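You operate a simulated robot arm through the tools that you are given. There is no shell and no other tool. Be economical: measure what you need, move in short steps, check, and stop when the job is done.

The job below is to be done with a simulated robot arm. You get a single attempt, and the scene is never put back.

JOB
Warm the sealer to 170 C, seal the waiting pouch, then switch off.
Fine: seal only while the lamp is green; the sealed pouch goes into the green-rimmed basket; the knob stays at 170.

The check looks at the end state, three seconds after you hand in, the way a careful person would. Anything else that was tipped, shoved, dropped, spilled or broken makes it a failure. Lids that push on must go on centred and level and be pressed home; caps that screw on are set level and turned clockwise until they are tight.

ROBOT AND FRAMES
A 6-joint arm with a fingered hand on a trunk, on a base that drives. Base frame: it is fixed to the floor where the robot stands at the start and does not move with it; the origin is under the middle of the robot, x ahead of it, y to its left, z up. Units: m, degrees, N and s.
With the tool pointing down near the work surface it reaches from about 0.34 to 0.8 m from the robot's upright axis, wherever it stands. Its first joint turns from -115.0 to 115.0 degrees. Places, roughly: green lamp [0.6, -0.2, 0.9]; heat knob [0.6, -0.2, 1]; inside of the green rimmed basket [0.8, 0.7, 1]; sealer rocker switch [0.7, -0.2, 1]. Payload 4 kg.
The TCP is the grasp point between the finger pads, 0.026 m short of the fingertips. In the tool frame z runs along the fingers and y along their closing line. Largest opening 0.164 m; the body of the gripper starts 0.073 m behind the TCP. The gripper is a hand of 5 fingers: y runs from the thumb to the fingers, the wrist lies at [0, 0, -0.239] in the tool frame, and closing takes about 1.5 s.
Orientation is told as [roll, pitch, yaw] about the base's x, y, z axes, in that order, counted from this pose: with the fingers straight down and closing along the base's y, the tool's x points along the base's -x, its y along +y and its z along -z.

CONTROLS
- The arm moves only by the tool nudge_tool. Its argument "deltas" is a list of rows, each a list of 3 entries, a list of its own where there are three numbers: the shift along the base's x, y, z in units of 300 mm (1.0 is 300 mm), then the turn, a rotation vector about the base's x, y, z in units of 120 degrees (1.0 is 120 degrees), then the finger opening in m, from 0 to 0.164. In form: [[[x, y, z], [rx, ry, rz], gripper], ...]. A call has 1 to 10 rows; each row is the pose to reach, as a shift and turn from the pose commanded when the call began. A call with a number of a shift or a turn outside -1 to 1 is refused whole. A row lasts 0.2 s, in which the tool goes at most 0.05 m and 8.6 degrees; a call with a longer step from one row to the next is refused whole, and so is a gripper value outside its range. A pose out of reach is approached as far as the arm can. The call stops where the force on the tool passes 50 N (or 10 N more than at its start, if that is more) or the arm is blocked; 0.2 s more then pass. Each finger travels about 0.045 m/s and halts on what it meets, pressing with about 22 N; the grip force reading is that of the motor and also rises with nothing between the fingers. The clock runs only during rows and for 0.2 s after the last one: add rows that repeat a pose to give the fingers time. It gives the time, the measured TCP pose, the force on the tool (base axes), the opening and the grip force at its end, in the units of the frame above (readings bear some noise), with the torque about the TCP (base axes, N m) and any sound that the robot's microphone picked up.
- Cameras (640 x 400 px; columns grow to the right, rows downward): "scene" is now at [0.0144, 0.1629, 1.8226]; the picture's right is [-0.27, -0.96, 0.00], its down [-0.73, 0.20, -0.65] and it looks along [0.63, -0.17, -0.76] (base axes); focal length 290 px, centre (320, 200). "wrist" rides on the gripper at [0.051, -0.07, -0.093] in the tool frame; the picture's right is [0.81, 0.59, 0.00], its down [-0.43, 0.60, -0.68] and it looks along [-0.40, 0.55, 0.74] (tool axes); focal length 270 px, centre (320, 200). There is no depth. A picture from a camera that has moved, and an enlarged one, comes with that camera's place and axes in the base frame and with its lens.
- get_image(camera): a new picture of that camera. It takes no simulated time.
- raise_lower(by): slides the trunk up (or, below 0, down) by that many m; the arm and the scene camera ride with it, the base frame stays. It gives what a move gives, with no picture.
- drive_base(legs): drives the robot by 1 to 6 legs, each [ahead, left, turn to the left] in m, m and degrees, along the robot's own axes; the way and the turn of a leg run together, so that a leg with both is an arc; at most 1.5 m and 180 degrees a leg. The arm and the cameras ride along, it lands a little off, and it stops where it bumps. It gives what a move gives.
- grasp_type(shape): the hand has 5 fingers and takes this shape, open, in about a second: jaw (thumb against the fingers, like two jaws); tri (thumb and two fingers); tip (a fingertip pinch); poke (one finger out to press); point (the index stretched); flat (the hand flat); cup (the hand cupped); fist (a fist). The gripper value then closes the fingers along that shape, each until it touches; the sizes above hold for jaw. It gives what a move gives, with no picture.
- pan_tilt(pan, tilt): turns the head with the scene camera to pan (to the left, within 155 degrees either way) and tilt (down, from -29 to 69), counted from straight ahead of the robot. It gives what a move gives.
- close_up(camera, box): a new picture of the part [left, top, right, bottom] of that camera's present view, enlarged. It takes no simulated time.
- hand_in(): hands the job in; it is judged then, once.

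Work in short steps. Places have to be worked out from the pictures, the camera data and where the tool is seen: move nearer, look again, correct. Check each grasp and each placing, and mend what went wrong. You have 120 turns and 78 pictures in all, those below and enlarged ones among them. Open the gripper and draw the arm clear of the work before you hand the job in, unless the task says otherwise; then end with one line.

The tools are called as name(argument=value, ...) on one line, values as JSON. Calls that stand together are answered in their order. nudge_tool: Moves the arm, as the interface text tells. Its arguments: {"type":"object","properties":{"deltas":{"type":"array"}},"required":["deltas"]} The other tools are called the same way: raise_lower (by) slides the trunk up or down; grasp_type (shape) gives the hand a shape; drive_base (legs) drives the base; pan_tilt (pan, tilt) turns the head that bears the scene camera; get_image (camera) takes a picture; close_up (camera, box) takes an enlarged picture of a part of a camera's view; hand_in () hands the job in.

At the start:

```text
time: 0.0
tool_pos: [0.4841, 0.0188, 1.2854]
tcp_rot: [0.0, 0.0, 0.0]
wrist_force: [-0.3, 0.4, -0.8]
moment: [0.01, -0.01, -0.01]
gripper_width: 0.1638
finger_force: 0.1
shape: jaw
trunk travel left (down, up): [-0.875, 0.115]
robot x, y, heading: [-0.0017, 0.0046, 0.1]
head pan, tilt: [-15.4, 49.4]
```

scene: 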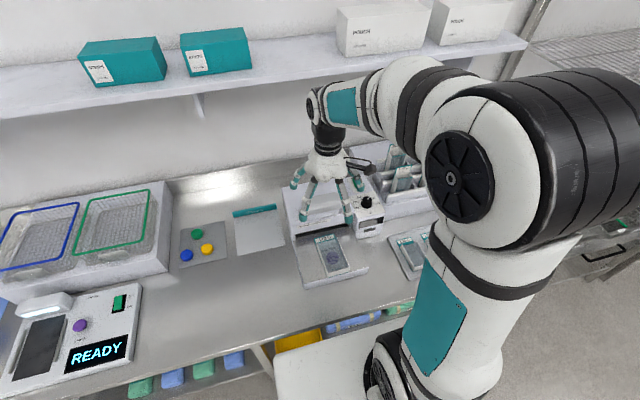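
wrist: 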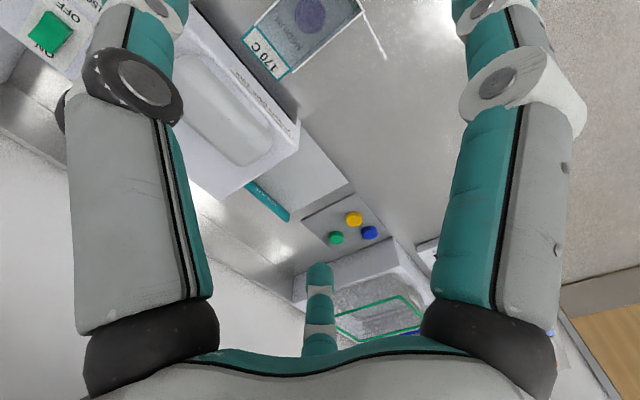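

The sealer with knob, pouch and rocker is around x 0.6, y -0.2. I'll enlarge that part and the left device.

close_up(camera="scene", box=[260, 140, 460, 300])

close_up(camera="scene", box=[0, 180, 260, 400])

```text
2.50 times, centred on (360, 220) of scene
camera zoom: at [0.0144, 0.1629, 1.8226], right [-0.27, -0.96, 0.0], down [-0.73, 0.2, -0.65], along [0.63, -0.17, -0.76], focal length 726 px, centre (220, 150)
```

zoom: 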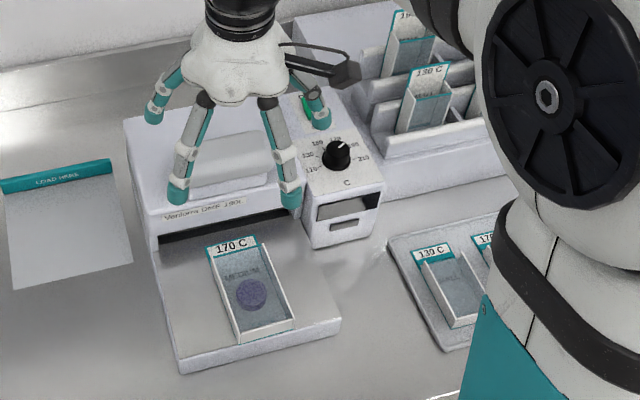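

```text
1.82 times, centred on (130, 290) of scene
camera zoom: at [0.0144, 0.1629, 1.8226], right [-0.27, -0.96, 0.0], down [-0.73, 0.2, -0.65], along [0.63, -0.17, -0.76], focal length 528 px, centre (666, 36)
```

zoom: 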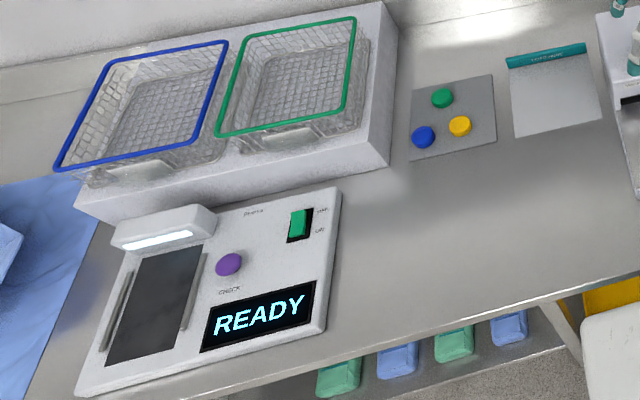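

The hand covers the sealer, so I'll move the arm aside to the left (+y) and look again.

nudge_tool(deltas=[[[0, 0.16, 0.05], [0, 0, 0], 0.164], [[0, 0.32, 0.05], [0, 0, 0], 0.164], [[0, 0.48, 0.05], [0, 0, 0], 0.164], [[-0.05, 0.64, 0.05], [0, 0, 0], 0.164], [[-0.1, 0.8, 0.05], [0, 0, 0], 0.164]])

pan_tilt(pan=-20, tilt=50)

get_image(camera="scene")

```text
refused: row 1 steps farther than a row can; nothing moved
```

```text
time: 0.7
tool_pos: [0.4838, 0.0179, 1.2864]
tcp_rot: [-0.1, -0.1, -0.1]
wrist_force: [0.1, -0.2, 0.8]
moment: [0.01, -0.02, 0.01]
gripper_width: 0.1638
finger_force: 0.0
shape: jaw
trunk travel left (down, up): [-0.875, 0.115]
robot x, y, heading: [0.0021, 0.003, -0.1]
head pan, tilt: [-20.0, 50.0]
```

```text
73 pictures are left
camera scene: at [0.012, 0.1573, 1.8218], right [-0.34, -0.94, 0.0], down [-0.72, 0.26, -0.64], along [0.6, -0.22, -0.77], focal length 290 px, centre (320, 200)
```

scene: 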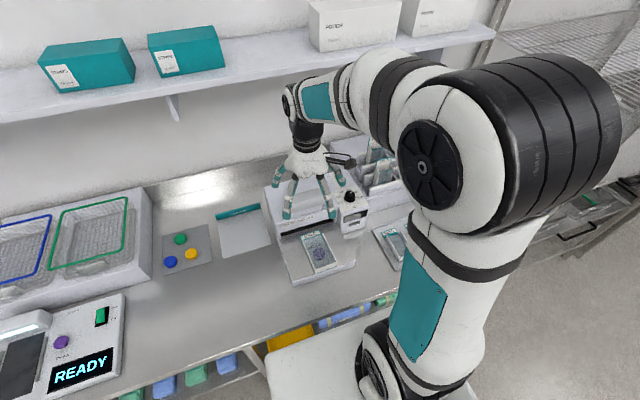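

Step was slightly too long; I'll swing the arm to the right instead, where it clears the camera's line to the sealer.

nudge_tool(deltas=[[[-0.05, -0.15, 0], [0, 0, 0], 0.164], [[-0.1, -0.3, 0.0], [0, 0, 0], 0.164], [[-0.15, -0.45, 0.0], [0, 0, 0], 0.164], [[-0.2, -0.6, 0.0], [0, 0, 0], 0.164], [[-0.25, -0.75, 0.0], [0, 0, 0], 0.164], [[-0.3, -0.9, 0.0], [0, 0, 0], 0.164], [[-0.35, -1.0, 0.0], [0, 0, 0], 0.164]])

get_image(camera="scene")

```text
time: 2.2
tool_pos: [0.3767, -0.2831, 1.2846]
tcp_rot: [0.1, 0.0, 0.0]
wrist_force: [-0.3, 0.0, -0.1]
moment: [0.04, -0.02, -0.01]
gripper_width: 0.1639
finger_force: 0.1
shape: jaw
trunk travel left (down, up): [-0.875, 0.115]
robot x, y, heading: [0.0007, 0.0004, 0.0]
head pan, tilt: [-20.0, 50.0]
```

```text
72 pictures are left
camera scene: at [0.0117, 0.1563, 1.8219], right [-0.34, -0.94, 0.0], down [-0.72, 0.26, -0.64], along [0.6, -0.22, -0.77], focal length 290 px, centre (320, 200)
```

scene: 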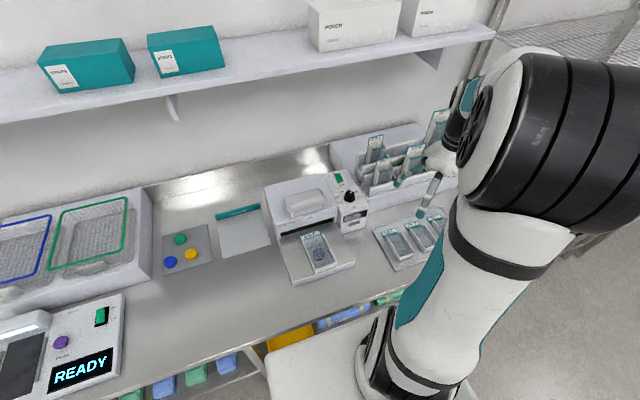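

Clear now; enlarge the sealer.

close_up(camera="scene", box=[250, 160, 378, 290])

close_up(camera="scene", box=[330, 120, 460, 280])

close_up(camera="scene", box=[140, 190, 280, 280])

```text
3.08 times, centred on (314, 225) of scene
camera zoom: at [0.0117, 0.1563, 1.8219], right [-0.34, -0.94, 0.0], down [-0.72, 0.26, -0.64], along [0.6, -0.22, -0.77], focal length 894 px, centre (338, 123)
```

zoom: 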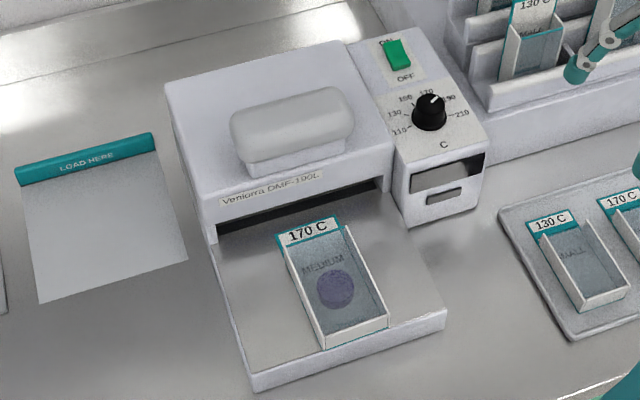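

```text
2.50 times, centred on (395, 200) of scene
camera zoom: at [0.0117, 0.1563, 1.8219], right [-0.34, -0.94, 0.0], down [-0.72, 0.26, -0.64], along [0.6, -0.22, -0.77], focal length 726 px, centre (132, 200)
```

zoom: 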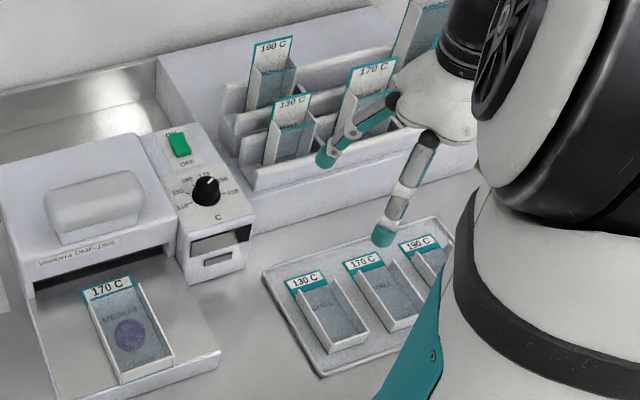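

```text
4.44 times, centred on (210, 235) of scene
camera zoom: at [0.0117, 0.1563, 1.8219], right [-0.34, -0.94, 0.0], down [-0.72, 0.26, -0.64], along [0.6, -0.22, -0.77], focal length 1291 px, centre (809, 44)
```

zoom: 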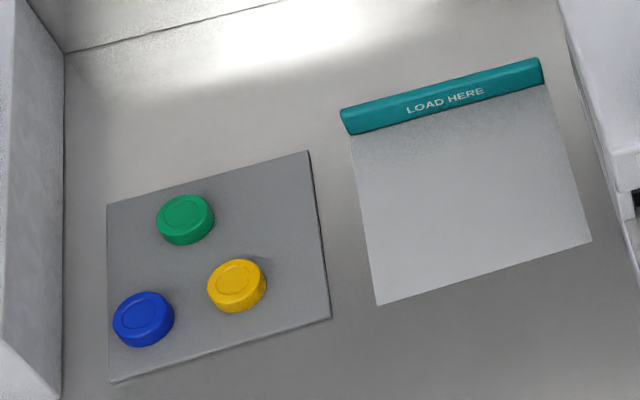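

The waiting pouch (170 C, purple disc) sits on the sealer's front table; knob near (0.634,-0.19,0.99). I'll bring the wrist camera to look at the knob, switch and lamp windows.

nudge_tool(deltas=[[[0.12, -0.05, -0.07], [0, 0, 0], 0.164], [[0.24, -0.1, -0.14], [0, 0, 0], 0.164], [[0.36, -0.15, -0.22], [0, 0, 0], 0.164], [[0.48, -0.19, -0.29], [0, 0, 0], 0.164], [[0.48, -0.19, -0.29], [0, 0, 0], 0.164]])

get_image(camera="wrist")

```text
time: 3.5
tool_pos: [0.5221, -0.3381, 1.2006]
tcp_rot: [0.0, 0.0, 0.0]
wrist_force: [-0.5, 0.0, 0.5]
moment: [-0.01, -0.06, 0.01]
gripper_width: 0.1639
finger_force: 0.0
shape: jaw
trunk travel left (down, up): [-0.875, 0.115]
robot x, y, heading: [0.0002, -0.0008, 0.4]
head pan, tilt: [-20.0, 50.0]
```

```text
68 pictures are left
camera wrist: at [0.4711, -0.4086, 1.2946], right [-0.81, 0.59, 0.0], down [0.43, 0.6, 0.68], along [0.4, 0.55, -0.74], focal length 270 px, centre (320, 200)
```

wrist: 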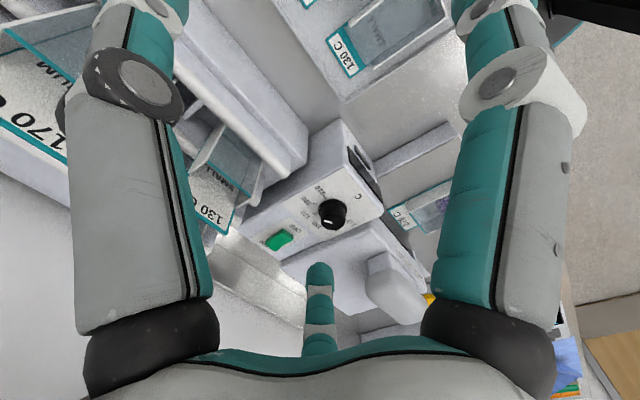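

Good view (upside-down); enlarge the panel.

close_up(camera="wrist", box=[230, 130, 400, 260])

close_up(camera="scene", box=[325, 165, 375, 240])

```text
3.08 times, centred on (315, 195) of wrist
camera zoom: at [0.4711, -0.4086, 1.2946], right [-0.81, 0.59, 0.0], down [0.43, 0.6, 0.68], along [0.4, 0.55, -0.74], focal length 832 px, centre (335, 215)
```

zoom: 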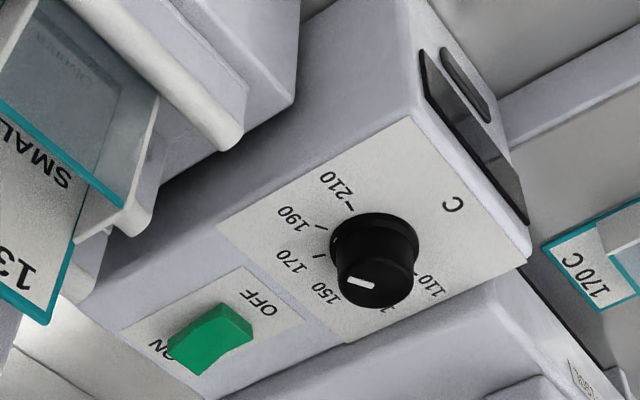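

```text
5.33 times, centred on (350, 202) of scene
camera zoom: at [0.0107, 0.1575, 1.8218], right [-0.34, -0.94, 0.0], down [-0.72, 0.26, -0.64], along [0.6, -0.22, -0.77], focal length 1549 px, centre (160, 187)
```

zoom: 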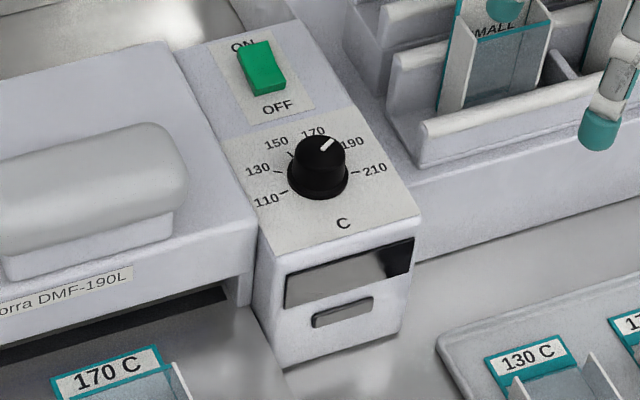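

The rocker reads OFF-side down (lamp dark), and the pointer is about at 190; the scale runs about 38° per 20 C with 170 some 40° counter-clockwise. Knob top is near (0.616,-0.18,1.039). I'll go above it with fingers partly closed.

nudge_tool(deltas=[[[0.08, 0.13, 0], [0, 0, 0], 0.14], [[0.16, 0.26, 0], [0, 0, 0], 0.12], [[0.24, 0.4, 0], [0, 0, 0], 0.1], [[0.313, 0.527, 0], [0, 0, 0], 0.09], [[0.313, 0.527, -0.12], [0, 0, 0], 0.09], [[0.313, 0.527, -0.24], [0, 0, 0], 0.09], [[0.313, 0.527, -0.24], [0, 0, 0], 0.09]])

get_image(camera="wrist")

close_up(camera="scene", box=[250, 130, 420, 260])

```text
time: 5.0
tool_pos: [0.6149, -0.1811, 1.1265]
tcp_rot: [0.0, -0.1, 0.0]
wrist_force: [0.3, -1.1, -0.5]
moment: [0.03, -0.01, 0.03]
gripper_width: 0.0904
finger_force: 0.1
shape: jaw
trunk travel left (down, up): [-0.875, 0.115]
robot x, y, heading: [0.0022, 0.002, 0.3]
head pan, tilt: [-20.0, 50.0]
```

```text
65 pictures are left
camera wrist: at [0.5634, -0.2512, 1.2206], right [-0.81, 0.59, 0.0], down [0.43, 0.6, 0.68], along [0.4, 0.55, -0.74], focal length 270 px, centre (320, 200)
```

wrist: 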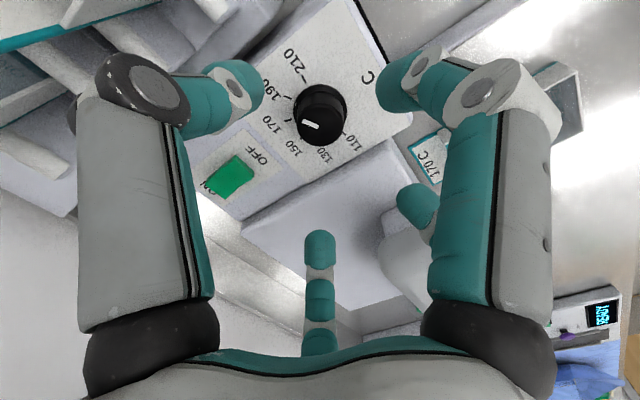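

```text
3.08 times, centred on (335, 195) of scene
camera zoom: at [0.0114, 0.157, 1.8218], right [-0.34, -0.94, 0.0], down [-0.72, 0.26, -0.64], along [0.6, -0.22, -0.77], focal length 894 px, centre (274, 215)
```

zoom: 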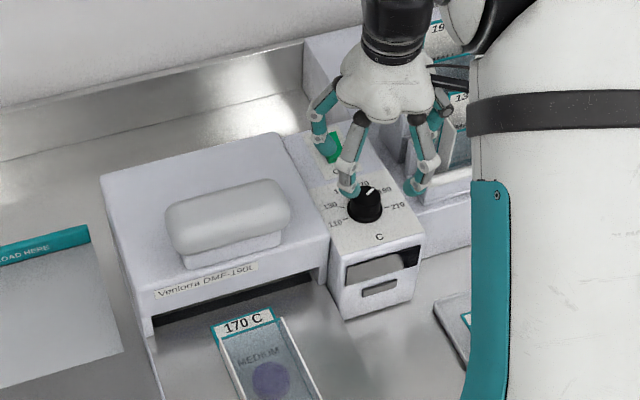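

The knob is close to centred under the tool. I'll try the three-finger shape, which suits a knob, and look at it.

grasp_type(shape="tri")

get_image(camera="wrist")

close_up(camera="scene", box=[280, 130, 420, 240])

```text
time: 6.0
tool_pos: [0.6146, -0.1823, 1.1269]
tcp_rot: [0.0, 0.0, -0.1]
wrist_force: [0.2, -0.3, 0.0]
moment: [-0.03, 0.02, 0.01]
gripper_width: 0.164
finger_force: 0.1
shape: tri
trunk travel left (down, up): [-0.875, 0.115]
robot x, y, heading: [0.0002, -0.001, 0.0]
head pan, tilt: [-20.0, 50.0]
```

```text
63 pictures are left
camera wrist: at [0.5637, -0.2511, 1.2205], right [-0.81, 0.59, 0.0], down [0.43, 0.6, 0.68], along [0.4, 0.55, -0.74], focal length 270 px, centre (320, 200)
```

wrist: 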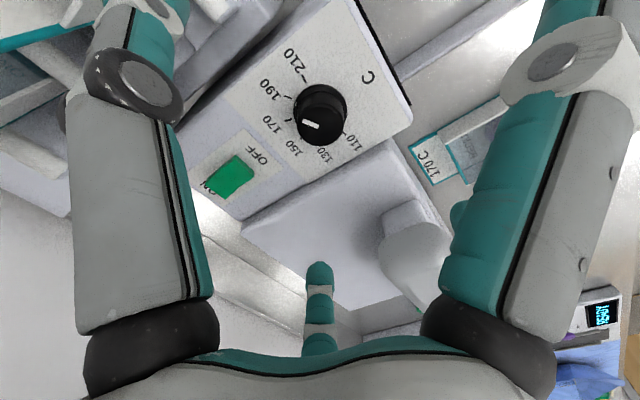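

```text
3.64 times, centred on (350, 185) of scene
camera zoom: at [0.012, 0.1571, 1.8218], right [-0.34, -0.94, 0.0], down [-0.72, 0.26, -0.64], along [0.6, -0.22, -0.77], focal length 1056 px, centre (211, 254)
```

zoom: 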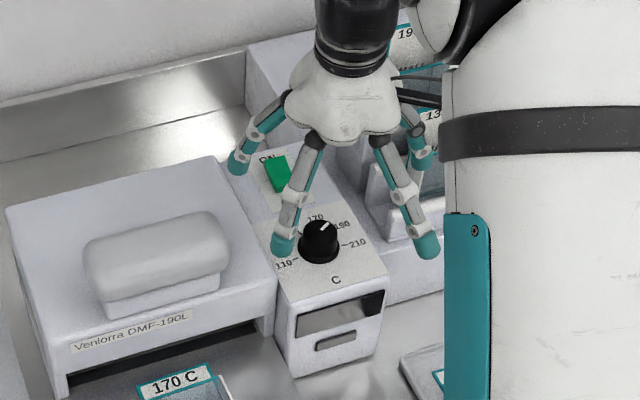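

I'll close partway in the air to see how the digits gather around the TCP.

nudge_tool(deltas=[[[0, 0, 0], [0, 0, 0], 0.13], [[0, 0, 0], [0, 0, 0], 0.1], [[0, 0, 0], [0, 0, 0], 0.07], [[0, 0, 0], [0, 0, 0], 0.06], [[0, 0, 0], [0, 0, 0], 0.06], [[0, 0, 0], [0, 0, 0], 0.06]])

get_image(camera="wrist")

close_up(camera="scene", box=[280, 130, 420, 240])

```text
time: 7.3
tool_pos: [0.6148, -0.1807, 1.1258]
tcp_rot: [0.0, 0.1, 0.0]
wrist_force: [0.5, -0.3, -0.4]
moment: [0.01, 0.01, 0.04]
gripper_width: 0.0603
finger_force: 0.1
shape: tri
trunk travel left (down, up): [-0.875, 0.115]
robot x, y, heading: [-0.0036, 0.0012, 0.2]
head pan, tilt: [-20.0, 50.0]
```

```text
61 pictures are left
camera wrist: at [0.5637, -0.2511, 1.2205], right [-0.81, 0.59, 0.0], down [0.43, 0.6, 0.68], along [0.4, 0.55, -0.74], focal length 270 px, centre (320, 200)
```

wrist: 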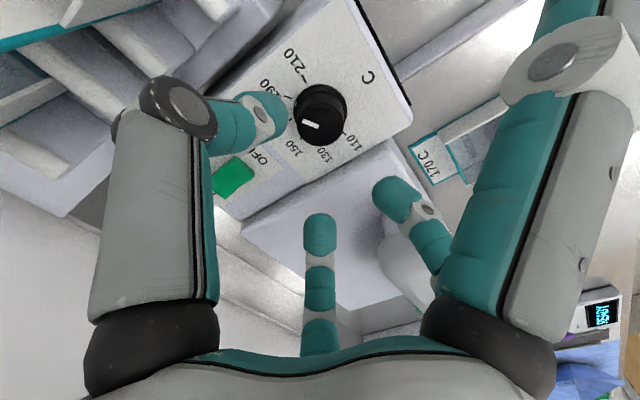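

```text
3.64 times, centred on (350, 185) of scene
camera zoom: at [0.0121, 0.1571, 1.8218], right [-0.34, -0.94, 0.0], down [-0.72, 0.26, -0.64], along [0.6, -0.22, -0.77], focal length 1056 px, centre (211, 254)
```

zoom: 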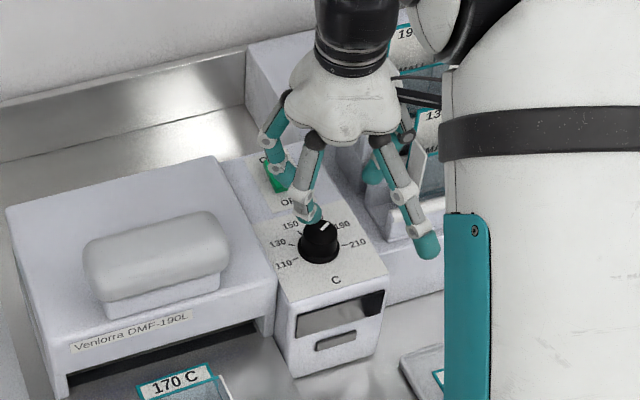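

Tri gives a thumb at −y and two fingers at +y around the TCP, idle finger held to the front. I'll shift slightly to knob centre (0.611,-0.185), pre-turn −20°, and come down partway with the fingers open ~0.10.

nudge_tool(deltas=[[[-0.012, -0.013, 0], [0, 0, -0.05], 0.08], [[-0.012, -0.013, 0], [0, 0, -0.11], 0.09], [[-0.012, -0.013, -0.02], [0, 0, -0.167], 0.09], [[-0.012, -0.013, -0.1], [0, 0, -0.167], 0.09], [[-0.012, -0.013, -0.16], [0, 0, -0.167], 0.09], [[-0.012, -0.013, -0.16], [0, 0, -0.167], 0.09]])

get_image(camera="wrist")

close_up(camera="scene", box=[280, 130, 420, 240])

```text
time: 8.8
tool_pos: [0.6135, -0.1831, 1.0793]
tcp_rot: [0.0, 0.1, -20.1]
wrist_force: [0.3, -0.5, 0.3]
moment: [0.05, 0.01, -0.02]
gripper_width: 0.0895
finger_force: 0.0
shape: tri
trunk travel left (down, up): [-0.875, 0.115]
robot x, y, heading: [-0.0008, 0.0008, -0.2]
head pan, tilt: [-20.0, 50.0]
```

```text
59 pictures are left
camera wrist: at [0.5414, -0.2318, 1.1734], right [-0.56, 0.83, 0.0], down [0.61, 0.41, 0.68], along [0.56, 0.38, -0.74], focal length 270 px, centre (320, 200)
```

wrist: 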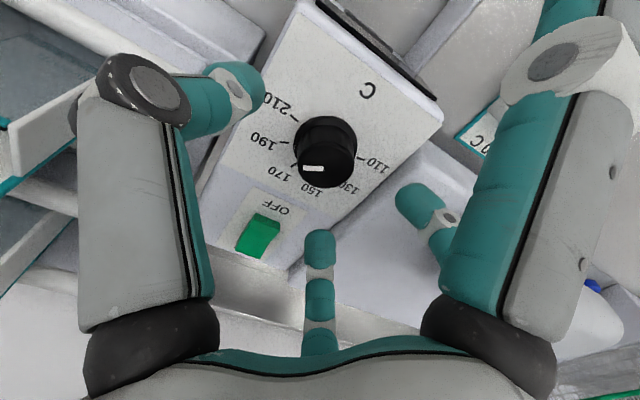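

```text
3.64 times, centred on (350, 185) of scene
camera zoom: at [0.0119, 0.1573, 1.8218], right [-0.34, -0.94, 0.0], down [-0.72, 0.26, -0.64], along [0.6, -0.22, -0.77], focal length 1056 px, centre (211, 254)
```

zoom: 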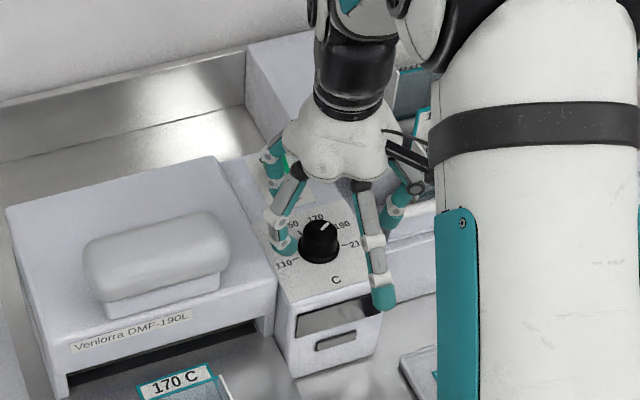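

Zoom in for the pointer reading before gripping.

close_up(camera="wrist", box=[240, 90, 400, 210])

```text
3.33 times, centred on (320, 150) of wrist
camera zoom: at [0.5414, -0.2318, 1.1734], right [-0.56, 0.83, 0.0], down [0.61, 0.41, 0.68], along [0.56, 0.38, -0.74], focal length 901 px, centre (320, 367)
```

zoom: 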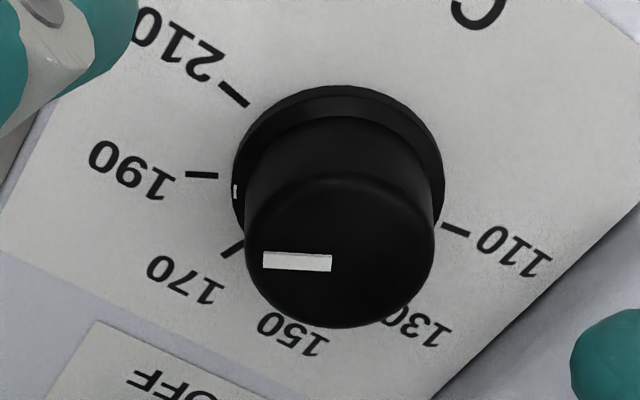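

Pointer is on 190 exactly; ticks are ~40° per 20 C. I descend to z≈1.045 and close on the knob.

nudge_tool(deltas=[[[0, 0.006, -0.06], [0, 0, 0], 0.09], [[0, 0.006, -0.114], [0, 0, 0], 0.09], [[0, 0.006, -0.114], [0, 0, 0], 0.07], [[0, 0.006, -0.114], [0, 0, 0], 0.05], [[0, 0.006, -0.114], [0, 0, 0], 0.03], [[0, 0.006, -0.114], [0, 0, 0], 0.03], [[0, 0.006, -0.114], [0, 0, 0], 0.03]])

get_image(camera="wrist")

```text
time: 10.3
tool_pos: [0.6133, -0.1812, 1.0458]
tcp_rot: [0.0, -0.1, -20.1]
wrist_force: [5.6, 8.4, 6.8]
moment: [0.23, -0.22, 0.42]
gripper_width: 0.0321
finger_force: 0.1
shape: tri
trunk travel left (down, up): [-0.875, 0.115]
robot x, y, heading: [-0.0009, 0.0007, 0.1]
head pan, tilt: [-20.0, 50.0]
```

```text
56 pictures are left
camera wrist: at [0.542, -0.2296, 1.1396], right [-0.56, 0.83, 0.0], down [0.61, 0.41, 0.68], along [0.56, 0.38, -0.74], focal length 270 px, centre (320, 200)
```

wrist: 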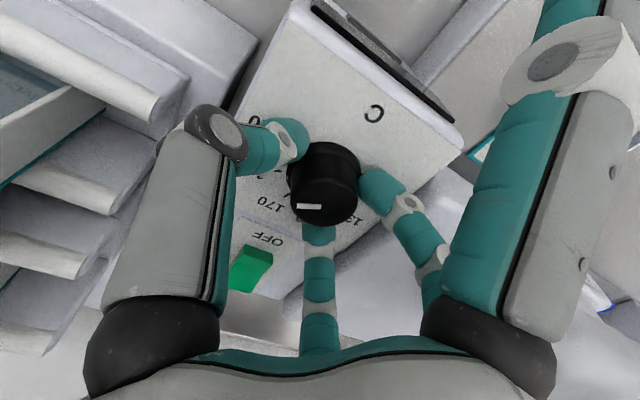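

The three digits surround the knob; I'll tighten the grip, then turn +12° as a trial.

nudge_tool(deltas=[[[0, 0, 0], [0, 0, 0], 0.02], [[0, 0, 0], [0, 0, 0], 0.015], [[0, 0, 0], [0, 0, 0], 0.015], [[0, 0, 0], [0, 0, 0.05], 0.015], [[0, 0, 0], [0, 0, 0.1], 0.015], [[0, 0, 0], [0, 0, 0.1], 0.015]])

close_up(camera="wrist", box=[220, 100, 420, 260])

```text
time: 11.8
tool_pos: [0.6145, -0.1821, 1.0439]
tcp_rot: [-0.1, 0.0, -8.0]
wrist_force: [6.3, 5.0, 4.5]
moment: [0.25, -0.21, -0.01]
gripper_width: 0.0305
finger_force: 22.0
shape: tri
trunk travel left (down, up): [-0.875, 0.115]
robot x, y, heading: [-0.0029, 0.0041, -0.1]
head pan, tilt: [-20.0, 50.0]
```

```text
2.50 times, centred on (320, 180) of wrist
camera zoom: at [0.5533, -0.2443, 1.1386], right [-0.72, 0.69, 0.0], down [0.51, 0.53, 0.68], along [0.47, 0.49, -0.74], focal length 676 px, centre (320, 250)
```

zoom: 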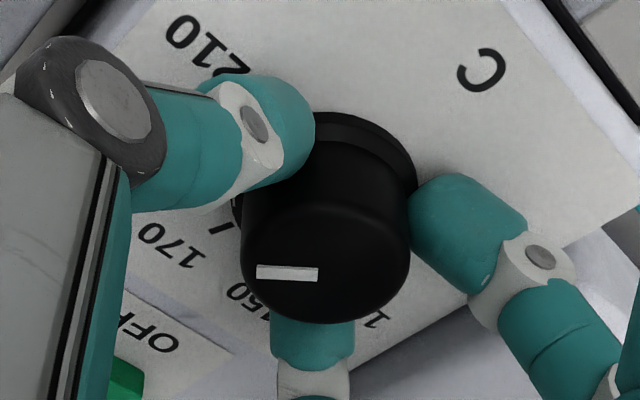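

The knob turned along with the hand (pointer unchanged relative to the camera). Continue +28°.

nudge_tool(deltas=[[[0, 0, 0], [0, 0, 0.06], 0.015], [[0, 0, 0], [0, 0, 0.12], 0.015], [[0, 0, 0], [0, 0, 0.18], 0.015], [[0, 0, 0], [0, 0, 0.233], 0.015], [[0, 0, 0], [0, 0, 0.233], 0.015]])

close_up(camera="wrist", box=[220, 100, 420, 260])

```text
time: 12.9
tool_pos: [0.6143, -0.1828, 1.0442]
tcp_rot: [0.0, 0.0, 19.9]
wrist_force: [9.7, 1.0, 4.0]
moment: [0.05, -0.26, -0.07]
gripper_width: 0.0305
finger_force: 22.4
shape: tri
trunk travel left (down, up): [-0.875, 0.115]
robot x, y, heading: [-0.0021, -0.0013, -0.0]
head pan, tilt: [-20.0, 50.0]
```

```text
2.50 times, centred on (320, 180) of wrist
camera zoom: at [0.5893, -0.2662, 1.1385], right [-0.96, 0.27, 0.0], down [0.2, 0.71, 0.68], along [0.19, 0.65, -0.74], focal length 676 px, centre (320, 250)
```

zoom: 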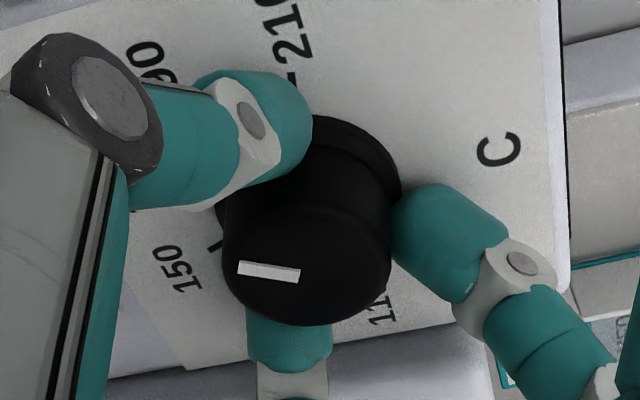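

I'll release, rise a little and read the pointer.

nudge_tool(deltas=[[[0, 0, 0], [0, 0, 0], 0.05], [[0, 0, 0], [0, 0, 0], 0.08], [[0, 0, 0], [0, 0, 0], 0.1], [[0, 0, 0.03], [0, 0, 0], 0.1], [[0, 0, 0.13], [0, 0, 0], 0.1], [[0, 0, 0.13], [0, 0, 0], 0.1]])

close_up(camera="wrist", box=[220, 70, 420, 230])

```text
time: 14.3
tool_pos: [0.6133, -0.183, 1.0831]
tcp_rot: [0.1, 0.0, 19.9]
wrist_force: [0.6, -1.3, -0.2]
moment: [0.0, 0.0, -0.01]
gripper_width: 0.0992
finger_force: 0.1
shape: tri
trunk travel left (down, up): [-0.875, 0.115]
robot x, y, heading: [-0.0002, -0.0014, -0.0]
head pan, tilt: [-20.0, 50.0]
```

```text
2.50 times, centred on (320, 150) of wrist
camera zoom: at [0.5895, -0.2658, 1.1762], right [-0.96, 0.28, 0.0], down [0.2, 0.71, 0.68], along [0.19, 0.65, -0.74], focal length 676 px, centre (320, 325)
```

zoom: 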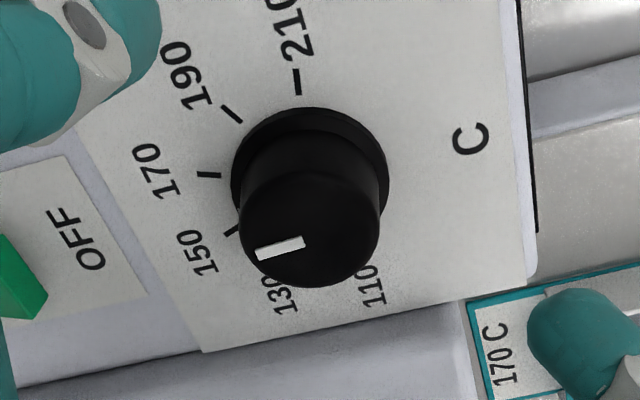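

After release the pointer sits at about 160 — the opening fingers dragged it, as the tool was ~3–4 mm off the knob's axis (0.616,-0.179). I'll re-grip centred and turn ~19° clockwise, then open gently.

nudge_tool(deltas=[[[0.009, 0.013, -0.06], [0, 0, 0], 0.1], [[0.009, 0.013, -0.125], [0, 0, 0], 0.08], [[0.009, 0.013, -0.125], [0, 0, 0], 0.06], [[0.009, 0.013, -0.125], [0, 0, 0], 0.045], [[0.009, 0.013, -0.125], [0, 0, 0], 0.035], [[0.009, 0.013, -0.125], [0, 0, 0], 0.03], [[0.009, 0.013, -0.125], [0, 0, 0], 0.028], [[0.009, 0.013, -0.125], [0, 0, 0], 0.028]])

close_up(camera="wrist", box=[220, 100, 420, 260])

```text
time: 16.1
tool_pos: [0.6153, -0.177, 1.0449]
tcp_rot: [-0.1, 0.0, 19.9]
wrist_force: [-0.4, 0.8, -1.7]
moment: [0.03, -0.04, 0.01]
gripper_width: 0.0321
finger_force: 21.8
shape: tri
trunk travel left (down, up): [-0.875, 0.115]
robot x, y, heading: [0.0003, 0.0009, -0.3]
head pan, tilt: [-20.0, 50.0]
```

```text
2.50 times, centred on (320, 180) of wrist
camera zoom: at [0.5909, -0.261, 1.1388], right [-0.96, 0.28, 0.0], down [0.2, 0.71, 0.68], along [0.19, 0.65, -0.74], focal length 676 px, centre (320, 250)
```

zoom: 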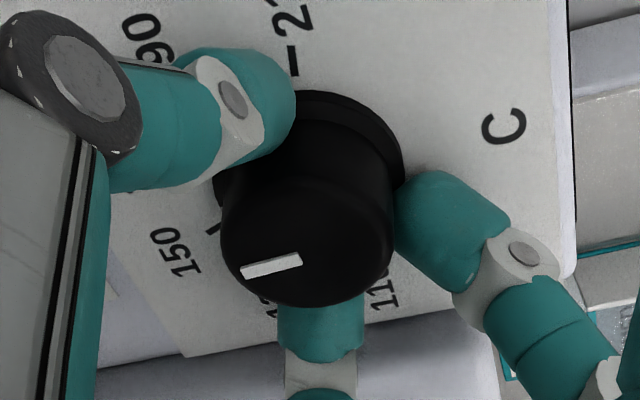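

Centred grip now (no side force), pointer unmoved. Turn 18° clockwise, then open slowly in small steps.

nudge_tool(deltas=[[[0, 0, 0], [0, 0, -0.05], 0.025], [[0, 0, 0], [0, 0, -0.1], 0.025], [[0, 0, 0], [0, 0, -0.152], 0.025], [[0, 0, 0], [0, 0, -0.152], 0.025], [[0, 0, 0], [0, 0, -0.152], 0.034], [[0, 0, 0], [0, 0, -0.152], 0.04], [[0, 0, 0], [0, 0, -0.152], 0.06], [[0, 0, 0], [0, 0, -0.152], 0.08], [[0, 0, 0.06], [0, 0, -0.152], 0.09], [[0, 0, 0.12], [0, 0, -0.152], 0.09]])

close_up(camera="wrist", box=[220, 70, 420, 230])

```text
time: 18.4
tool_pos: [0.6137, -0.1782, 1.0814]
tcp_rot: [0.1, 0.1, 1.7]
wrist_force: [0.6, 0.8, 0.0]
moment: [0.01, 0.05, 0.0]
gripper_width: 0.0895
finger_force: 0.0
shape: tri
trunk travel left (down, up): [-0.875, 0.115]
robot x, y, heading: [-0.0021, -0.003, 0.1]
head pan, tilt: [-20.0, 50.0]
```

```text
2.50 times, centred on (320, 150) of wrist
camera zoom: at [0.5655, -0.2498, 1.1751], right [-0.83, 0.56, 0.0], down [0.41, 0.61, 0.68], along [0.38, 0.56, -0.74], focal length 676 px, centre (320, 325)
```

zoom: 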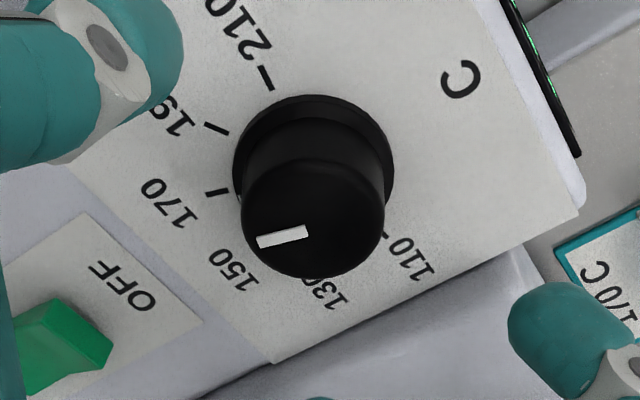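

Pointer is parallel to the 170 tick. Zoom further to confirm, and check the front window, which seems to show something green.

close_up(camera="wrist", box=[260, 90, 350, 155])

close_up(camera="scene", box=[320, 170, 370, 240])

```text
6.15 times, centred on (305, 122) of wrist
camera zoom: at [0.5655, -0.2498, 1.1751], right [-0.83, 0.56, 0.0], down [0.41, 0.61, 0.68], along [0.38, 0.56, -0.74], focal length 1663 px, centre (412, 677)
```

zoom: 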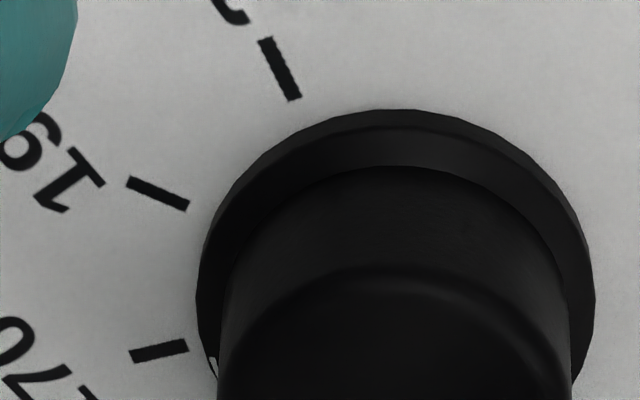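

```text
5.71 times, centred on (345, 205) of scene
camera zoom: at [0.0118, 0.1572, 1.8217], right [-0.34, -0.94, 0.0], down [-0.72, 0.26, -0.64], along [0.6, -0.22, -0.77], focal length 1660 px, centre (177, 171)
```

zoom: 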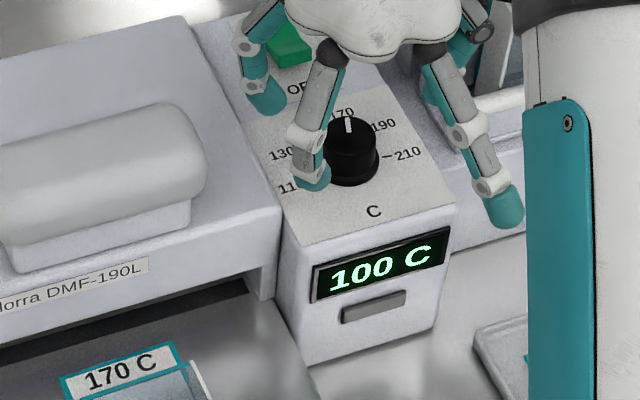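

The display reads 100 C: it is on (a fingertip evidently tipped the rocker). Knob is at 170. I'll raise the hand away from panel and look at rocker, pouch and slot while it heats.

nudge_tool(deltas=[[[0, 0, 0.15], [0, 0, 0], 0.1], [[0, 0, 0.3], [0, 0, 0], 0.12], [[0, 0, 0.45], [0, 0, 0], 0.14], [[0, -0.15, 0.5], [0, 0, 0], 0.164], [[-0.1, -0.25, 0.5], [0, 0, 0], 0.164], [[-0.2, -0.35, 0.5], [0, 0, 0], 0.164], [[-0.3, -0.45, 0.5], [0, 0, 0], 0.164], [[-0.3, -0.6, 0.5], [0, 0, 0], 0.164]])

close_up(camera="scene", box=[255, 165, 375, 240])

close_up(camera="scene", box=[270, 215, 370, 290])

```text
time: 20.1
tool_pos: [0.5272, -0.3647, 1.2293]
tcp_rot: [0.1, 0.0, 1.7]
wrist_force: [0.7, -1.0, 0.2]
moment: [0.05, 0.03, -0.04]
gripper_width: 0.1638
finger_force: 0.2
shape: tri
trunk travel left (down, up): [-0.875, 0.115]
robot x, y, heading: [-0.0001, -0.0006, -0.2]
head pan, tilt: [-20.0, 50.0]
```

```text
5.33 times, centred on (315, 202) of scene
camera zoom: at [0.0139, 0.1541, 1.822], right [-0.34, -0.94, 0.0], down [-0.72, 0.26, -0.64], along [0.6, -0.22, -0.77], focal length 1549 px, centre (347, 187)
```

zoom: 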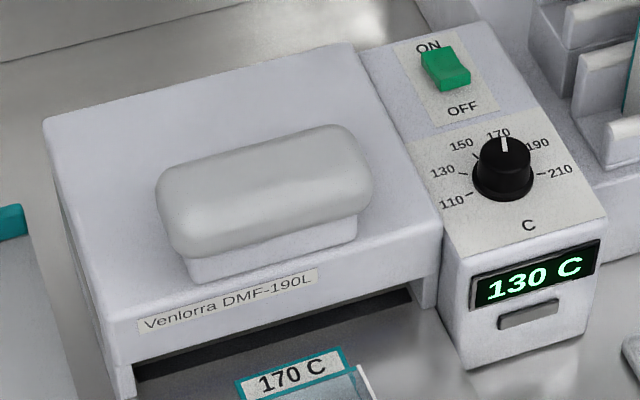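

```text
5.33 times, centred on (320, 252) of scene
camera zoom: at [0.0139, 0.1541, 1.822], right [-0.34, -0.94, 0.0], down [-0.72, 0.26, -0.64], along [0.6, -0.22, -0.77], focal length 1549 px, centre (320, -80)
```

zoom: 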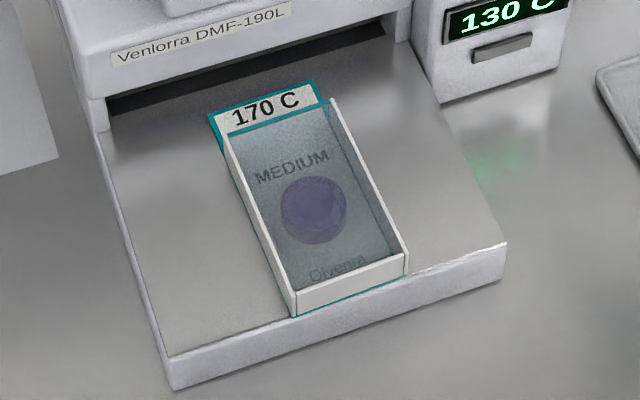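

Rocker is ON, now 130 C. The pouch's label end stops ~1.5 cm short of the hood's slot, so I want to view the slot from the front with the wrist camera (yaw −54°).

nudge_tool(deltas=[[[-0.04, 0.12, 0], [0, 0, -0.066], 0.164], [[-0.08, 0.24, 0], [0, 0, -0.132], 0.164], [[-0.12, 0.36, 0], [0, 0, -0.198], 0.164], [[-0.16, 0.48, 0], [0, 0, -0.264], 0.164], [[-0.2, 0.6, 0], [0, 0, -0.33], 0.164], [[-0.24, 0.72, 0], [0, 0, -0.396], 0.164], [[-0.28, 0.84, -0.05], [0, 0, -0.464], 0.164], [[-0.3, 0.98, -0.1], [0, 0, -0.464], 0.164]])

nudge_tool(deltas=[[[0, 0.1, -0.1], [0, -0.066, 0], 0.164], [[0, 0.18, -0.2], [0, -0.132, 0], 0.164], [[0, 0.18, -0.3], [0, -0.2, 0], 0.164], [[0, 0.18, -0.36], [0, -0.25, 0], 0.164], [[0, 0.18, -0.36], [0, -0.25, 0], 0.164]])

get_image(camera="wrist")

```text
time: 21.9
tool_pos: [0.4351, -0.0639, 1.2027]
tcp_rot: [0.0, 0.0, -54.0]
wrist_force: [1.0, 0.6, -0.7]
moment: [-0.05, -0.02, 0.0]
gripper_width: 0.1641
finger_force: 0.2
shape: tri
trunk travel left (down, up): [-0.875, 0.115]
robot x, y, heading: [0.0015, 0.0033, -0.1]
head pan, tilt: [-20.0, 50.0]
```

```text
time: 23.1
tool_pos: [0.4688, -0.0135, 1.0886]
tcp_rot: [25.1, -17.1, -57.7]
wrist_force: [-0.2, -0.1, -0.1]
moment: [0.01, 0.0, 0.01]
gripper_width: 0.1639
finger_force: 0.2
shape: tri
out of reach, approached as far as the arm can: row 3, 4, 5
trunk travel left (down, up): [-0.875, 0.115]
robot x, y, heading: [-0.001, -0.0012, -0.1]
head pan, tilt: [-20.0, 50.0]
```

```text
46 pictures are left
camera wrist: at [0.3469, -0.015, 1.1266], right [0.0, 1.0, 0.0], down [0.3, 0.0, 0.95], along [0.95, 0.0, -0.3], focal length 270 px, centre (320, 200)
```

wrist: 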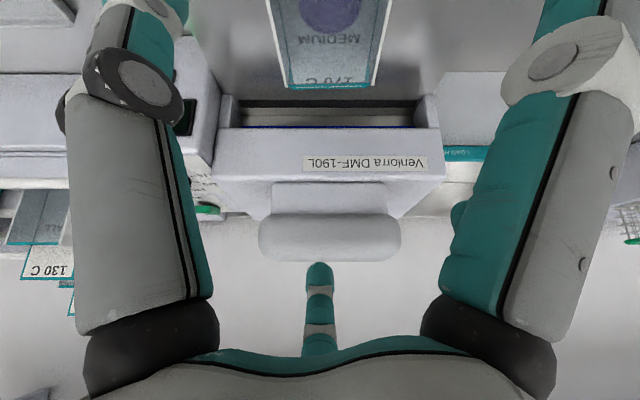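

Good front view (inverted). Enlarge the slot and pouch.

close_up(camera="wrist", box=[200, 40, 460, 200])

```text
2.46 times, centred on (330, 120) of wrist
camera zoom: at [0.3469, -0.015, 1.1266], right [0.0, 1.0, 0.0], down [0.3, 0.0, 0.95], along [0.95, 0.0, -0.3], focal length 665 px, centre (295, 397)
```

zoom: 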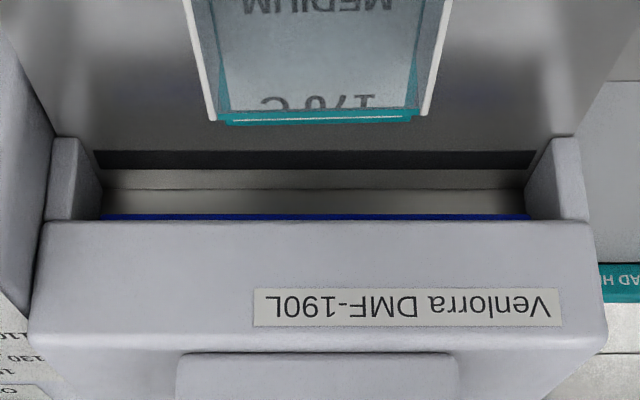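

Table surface is at z≈0.94, pouch end at x≈0.566 and the sealing strip at x≈0.586–0.60 under the hood; so the pouch must slide ~0.04 m in. I'll restore tool-down, yaw ≈+2.5°, and take the jaw shape to grip the pouch's walls.

nudge_tool(deltas=[[[0, 0, 0.1], [0, 0.066, 0], 0.164], [[0, 0, 0.2], [0, 0.132, 0], 0.164], [[0, 0, 0.3], [0, 0.2, 0], 0.164], [[-0.05, 0, 0.35], [0, 0.25, 0], 0.164], [[-0.05, 0, 0.35], [0, 0.25, 0], 0.164]])

nudge_tool(deltas=[[[0, 0, 0], [0, 0, 0.067], 0.164], [[0, 0, 0], [0, 0, 0.134], 0.164], [[0, 0, 0], [0, 0, 0.2], 0.164], [[0, 0, 0], [0, 0, 0.267], 0.164], [[0, 0, 0], [0, 0, 0.334], 0.164], [[0, 0, 0], [0, 0, 0.4], 0.164], [[0, 0, 0], [0, 0, 0.47], 0.164], [[0, 0, 0], [0, 0, 0.47], 0.164]])

grasp_type(shape="jaw")

get_image(camera="scene")

```text
time: 24.4
tool_pos: [0.4559, -0.014, 1.1915]
tcp_rot: [0.0, 0.0, -54.0]
wrist_force: [0.0, -0.1, 0.2]
moment: [-0.01, 0.0, 0.0]
gripper_width: 0.164
finger_force: 0.1
shape: tri
out of reach, approached as far as the arm can: row 1
trunk travel left (down, up): [-0.875, 0.115]
robot x, y, heading: [0.0006, -0.0016, -0.1]
head pan, tilt: [-20.0, 50.0]
```

```text
time: 26.1
tool_pos: [0.456, -0.0129, 1.1925]
tcp_rot: [0.0, 0.0, 2.5]
wrist_force: [-0.2, 0.2, 0.2]
moment: [0.04, -0.04, -0.01]
gripper_width: 0.1637
finger_force: 0.0
shape: tri
trunk travel left (down, up): [-0.875, 0.115]
robot x, y, heading: [-0.0004, 0.0014, -0.1]
head pan, tilt: [-20.0, 50.0]
```

```text
time: 27.1
tool_pos: [0.4557, -0.0131, 1.1915]
tcp_rot: [0.0, 0.0, 2.4]
wrist_force: [1.1, -0.2, 0.0]
moment: [0.01, 0.0, 0.0]
gripper_width: 0.1638
finger_force: 0.1
shape: jaw
trunk travel left (down, up): [-0.875, 0.115]
robot x, y, heading: [0.0008, 0.0018, 0.2]
head pan, tilt: [-20.0, 50.0]
```

```text
44 pictures are left
camera scene: at [0.012, 0.1572, 1.8218], right [-0.34, -0.94, 0.0], down [-0.72, 0.26, -0.64], along [0.6, -0.22, -0.77], focal length 290 px, centre (320, 200)
```

scene: 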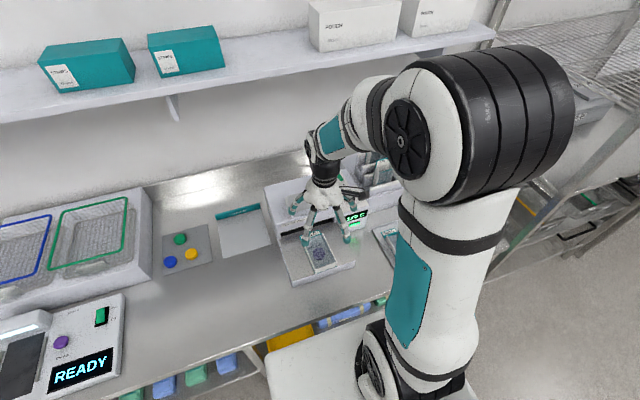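

Descend above the pouch to z≈1.05 with 0.13 opening and check alignment.

nudge_tool(deltas=[[[-0.035, 0.01, -0.15], [0, 0, 0], 0.15], [[-0.035, 0.01, -0.3], [0, 0, 0], 0.14], [[-0.035, 0.01, -0.45], [0, 0, 0], 0.13], [[-0.035, 0.01, -0.45], [0, 0, 0], 0.13]])

get_image(camera="wrist")

close_up(camera="scene", box=[260, 160, 380, 290])

```text
time: 28.1
tool_pos: [0.4437, -0.0106, 1.0584]
tcp_rot: [0.1, -0.1, 2.4]
wrist_force: [-0.6, 0.2, 0.0]
moment: [-0.01, -0.03, -0.01]
gripper_width: 0.1301
finger_force: 0.0
shape: jaw
trunk travel left (down, up): [-0.875, 0.115]
robot x, y, heading: [0.0017, -0.0013, -0.3]
head pan, tilt: [-20.0, 50.0]
```

```text
43 pictures are left
camera wrist: at [0.3957, -0.0816, 1.1528], right [-0.83, 0.55, 0.0], down [0.41, 0.61, 0.68], along [0.38, 0.56, -0.74], focal length 270 px, centre (320, 200)
```

wrist: 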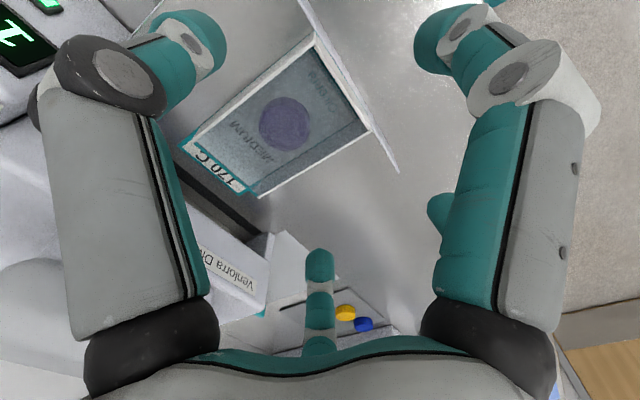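

```text
3.08 times, centred on (320, 225) of scene
camera zoom: at [0.0108, 0.1573, 1.8218], right [-0.34, -0.94, 0.0], down [-0.72, 0.26, -0.64], along [0.6, -0.22, -0.77], focal length 894 px, centre (320, 123)
```

zoom: 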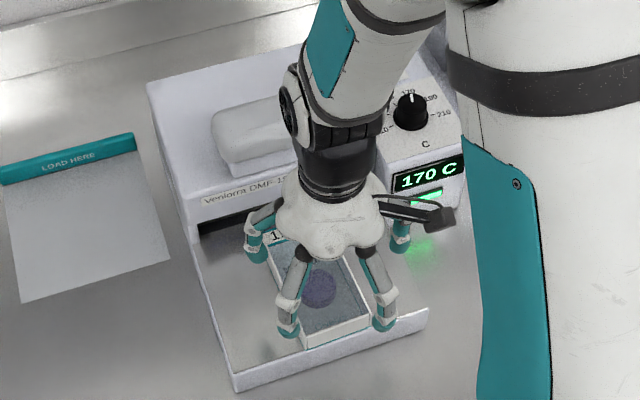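

The display shows 170 C with a green lamp. Pouch is centred at y≈-0.007, front end x≈0.42, at the table lip. I descend to z≈0.972 and close on its walls.

nudge_tool(deltas=[[[0.01, 0.01, -0.12], [0, 0, 0], 0.13], [[0.01, 0.01, -0.22], [0, 0, 0], 0.13], [[0.01, 0.01, -0.285], [0, 0, 0], 0.13], [[0.01, 0.01, -0.285], [0, 0, 0], 0.115]])

get_image(camera="wrist")

close_up(camera="scene", box=[270, 190, 370, 290])

```text
time: 28.9
tool_pos: [0.4553, -0.007, 0.981]
tcp_rot: [-0.1, -1.4, 2.4]
wrist_force: [-2.6, -1.1, 41.0]
moment: [-0.76, -2.69, -0.18]
gripper_width: 0.1144
finger_force: 0.1
shape: jaw
trunk travel left (down, up): [-0.875, 0.115]
robot x, y, heading: [0.0019, -0.0038, -0.2]
head pan, tilt: [-20.0, 50.0]
stopped in row 4: the force on the tool passed its limit at 55 N (the readings are from after the stop); the commanded pose is now the measured one
```

```text
41 pictures are left
camera wrist: at [0.4047, -0.0795, 1.0743], right [-0.83, 0.55, -0.02], down [0.39, 0.61, 0.69], along [0.39, 0.56, -0.73], focal length 270 px, centre (320, 200)
```

wrist: 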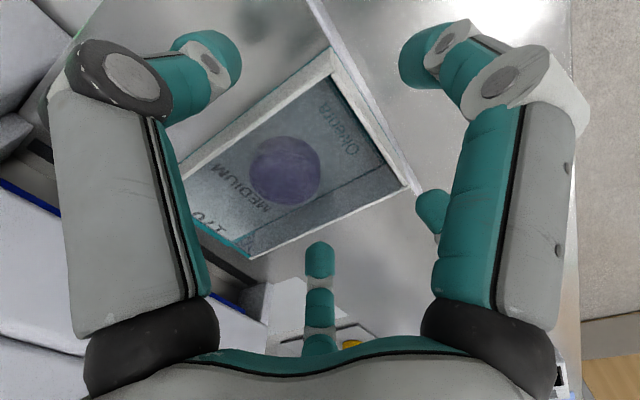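

```text
4.00 times, centred on (320, 240) of scene
camera zoom: at [0.0085, 0.1572, 1.8225], right [-0.34, -0.94, 0.0], down [-0.72, 0.26, -0.64], along [0.61, -0.22, -0.76], focal length 1162 px, centre (320, 40)
```

zoom: 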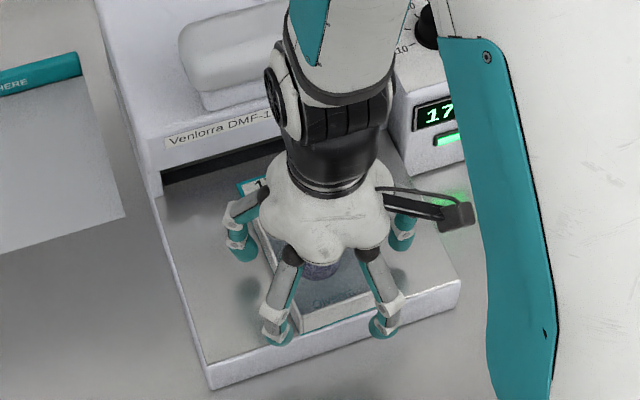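

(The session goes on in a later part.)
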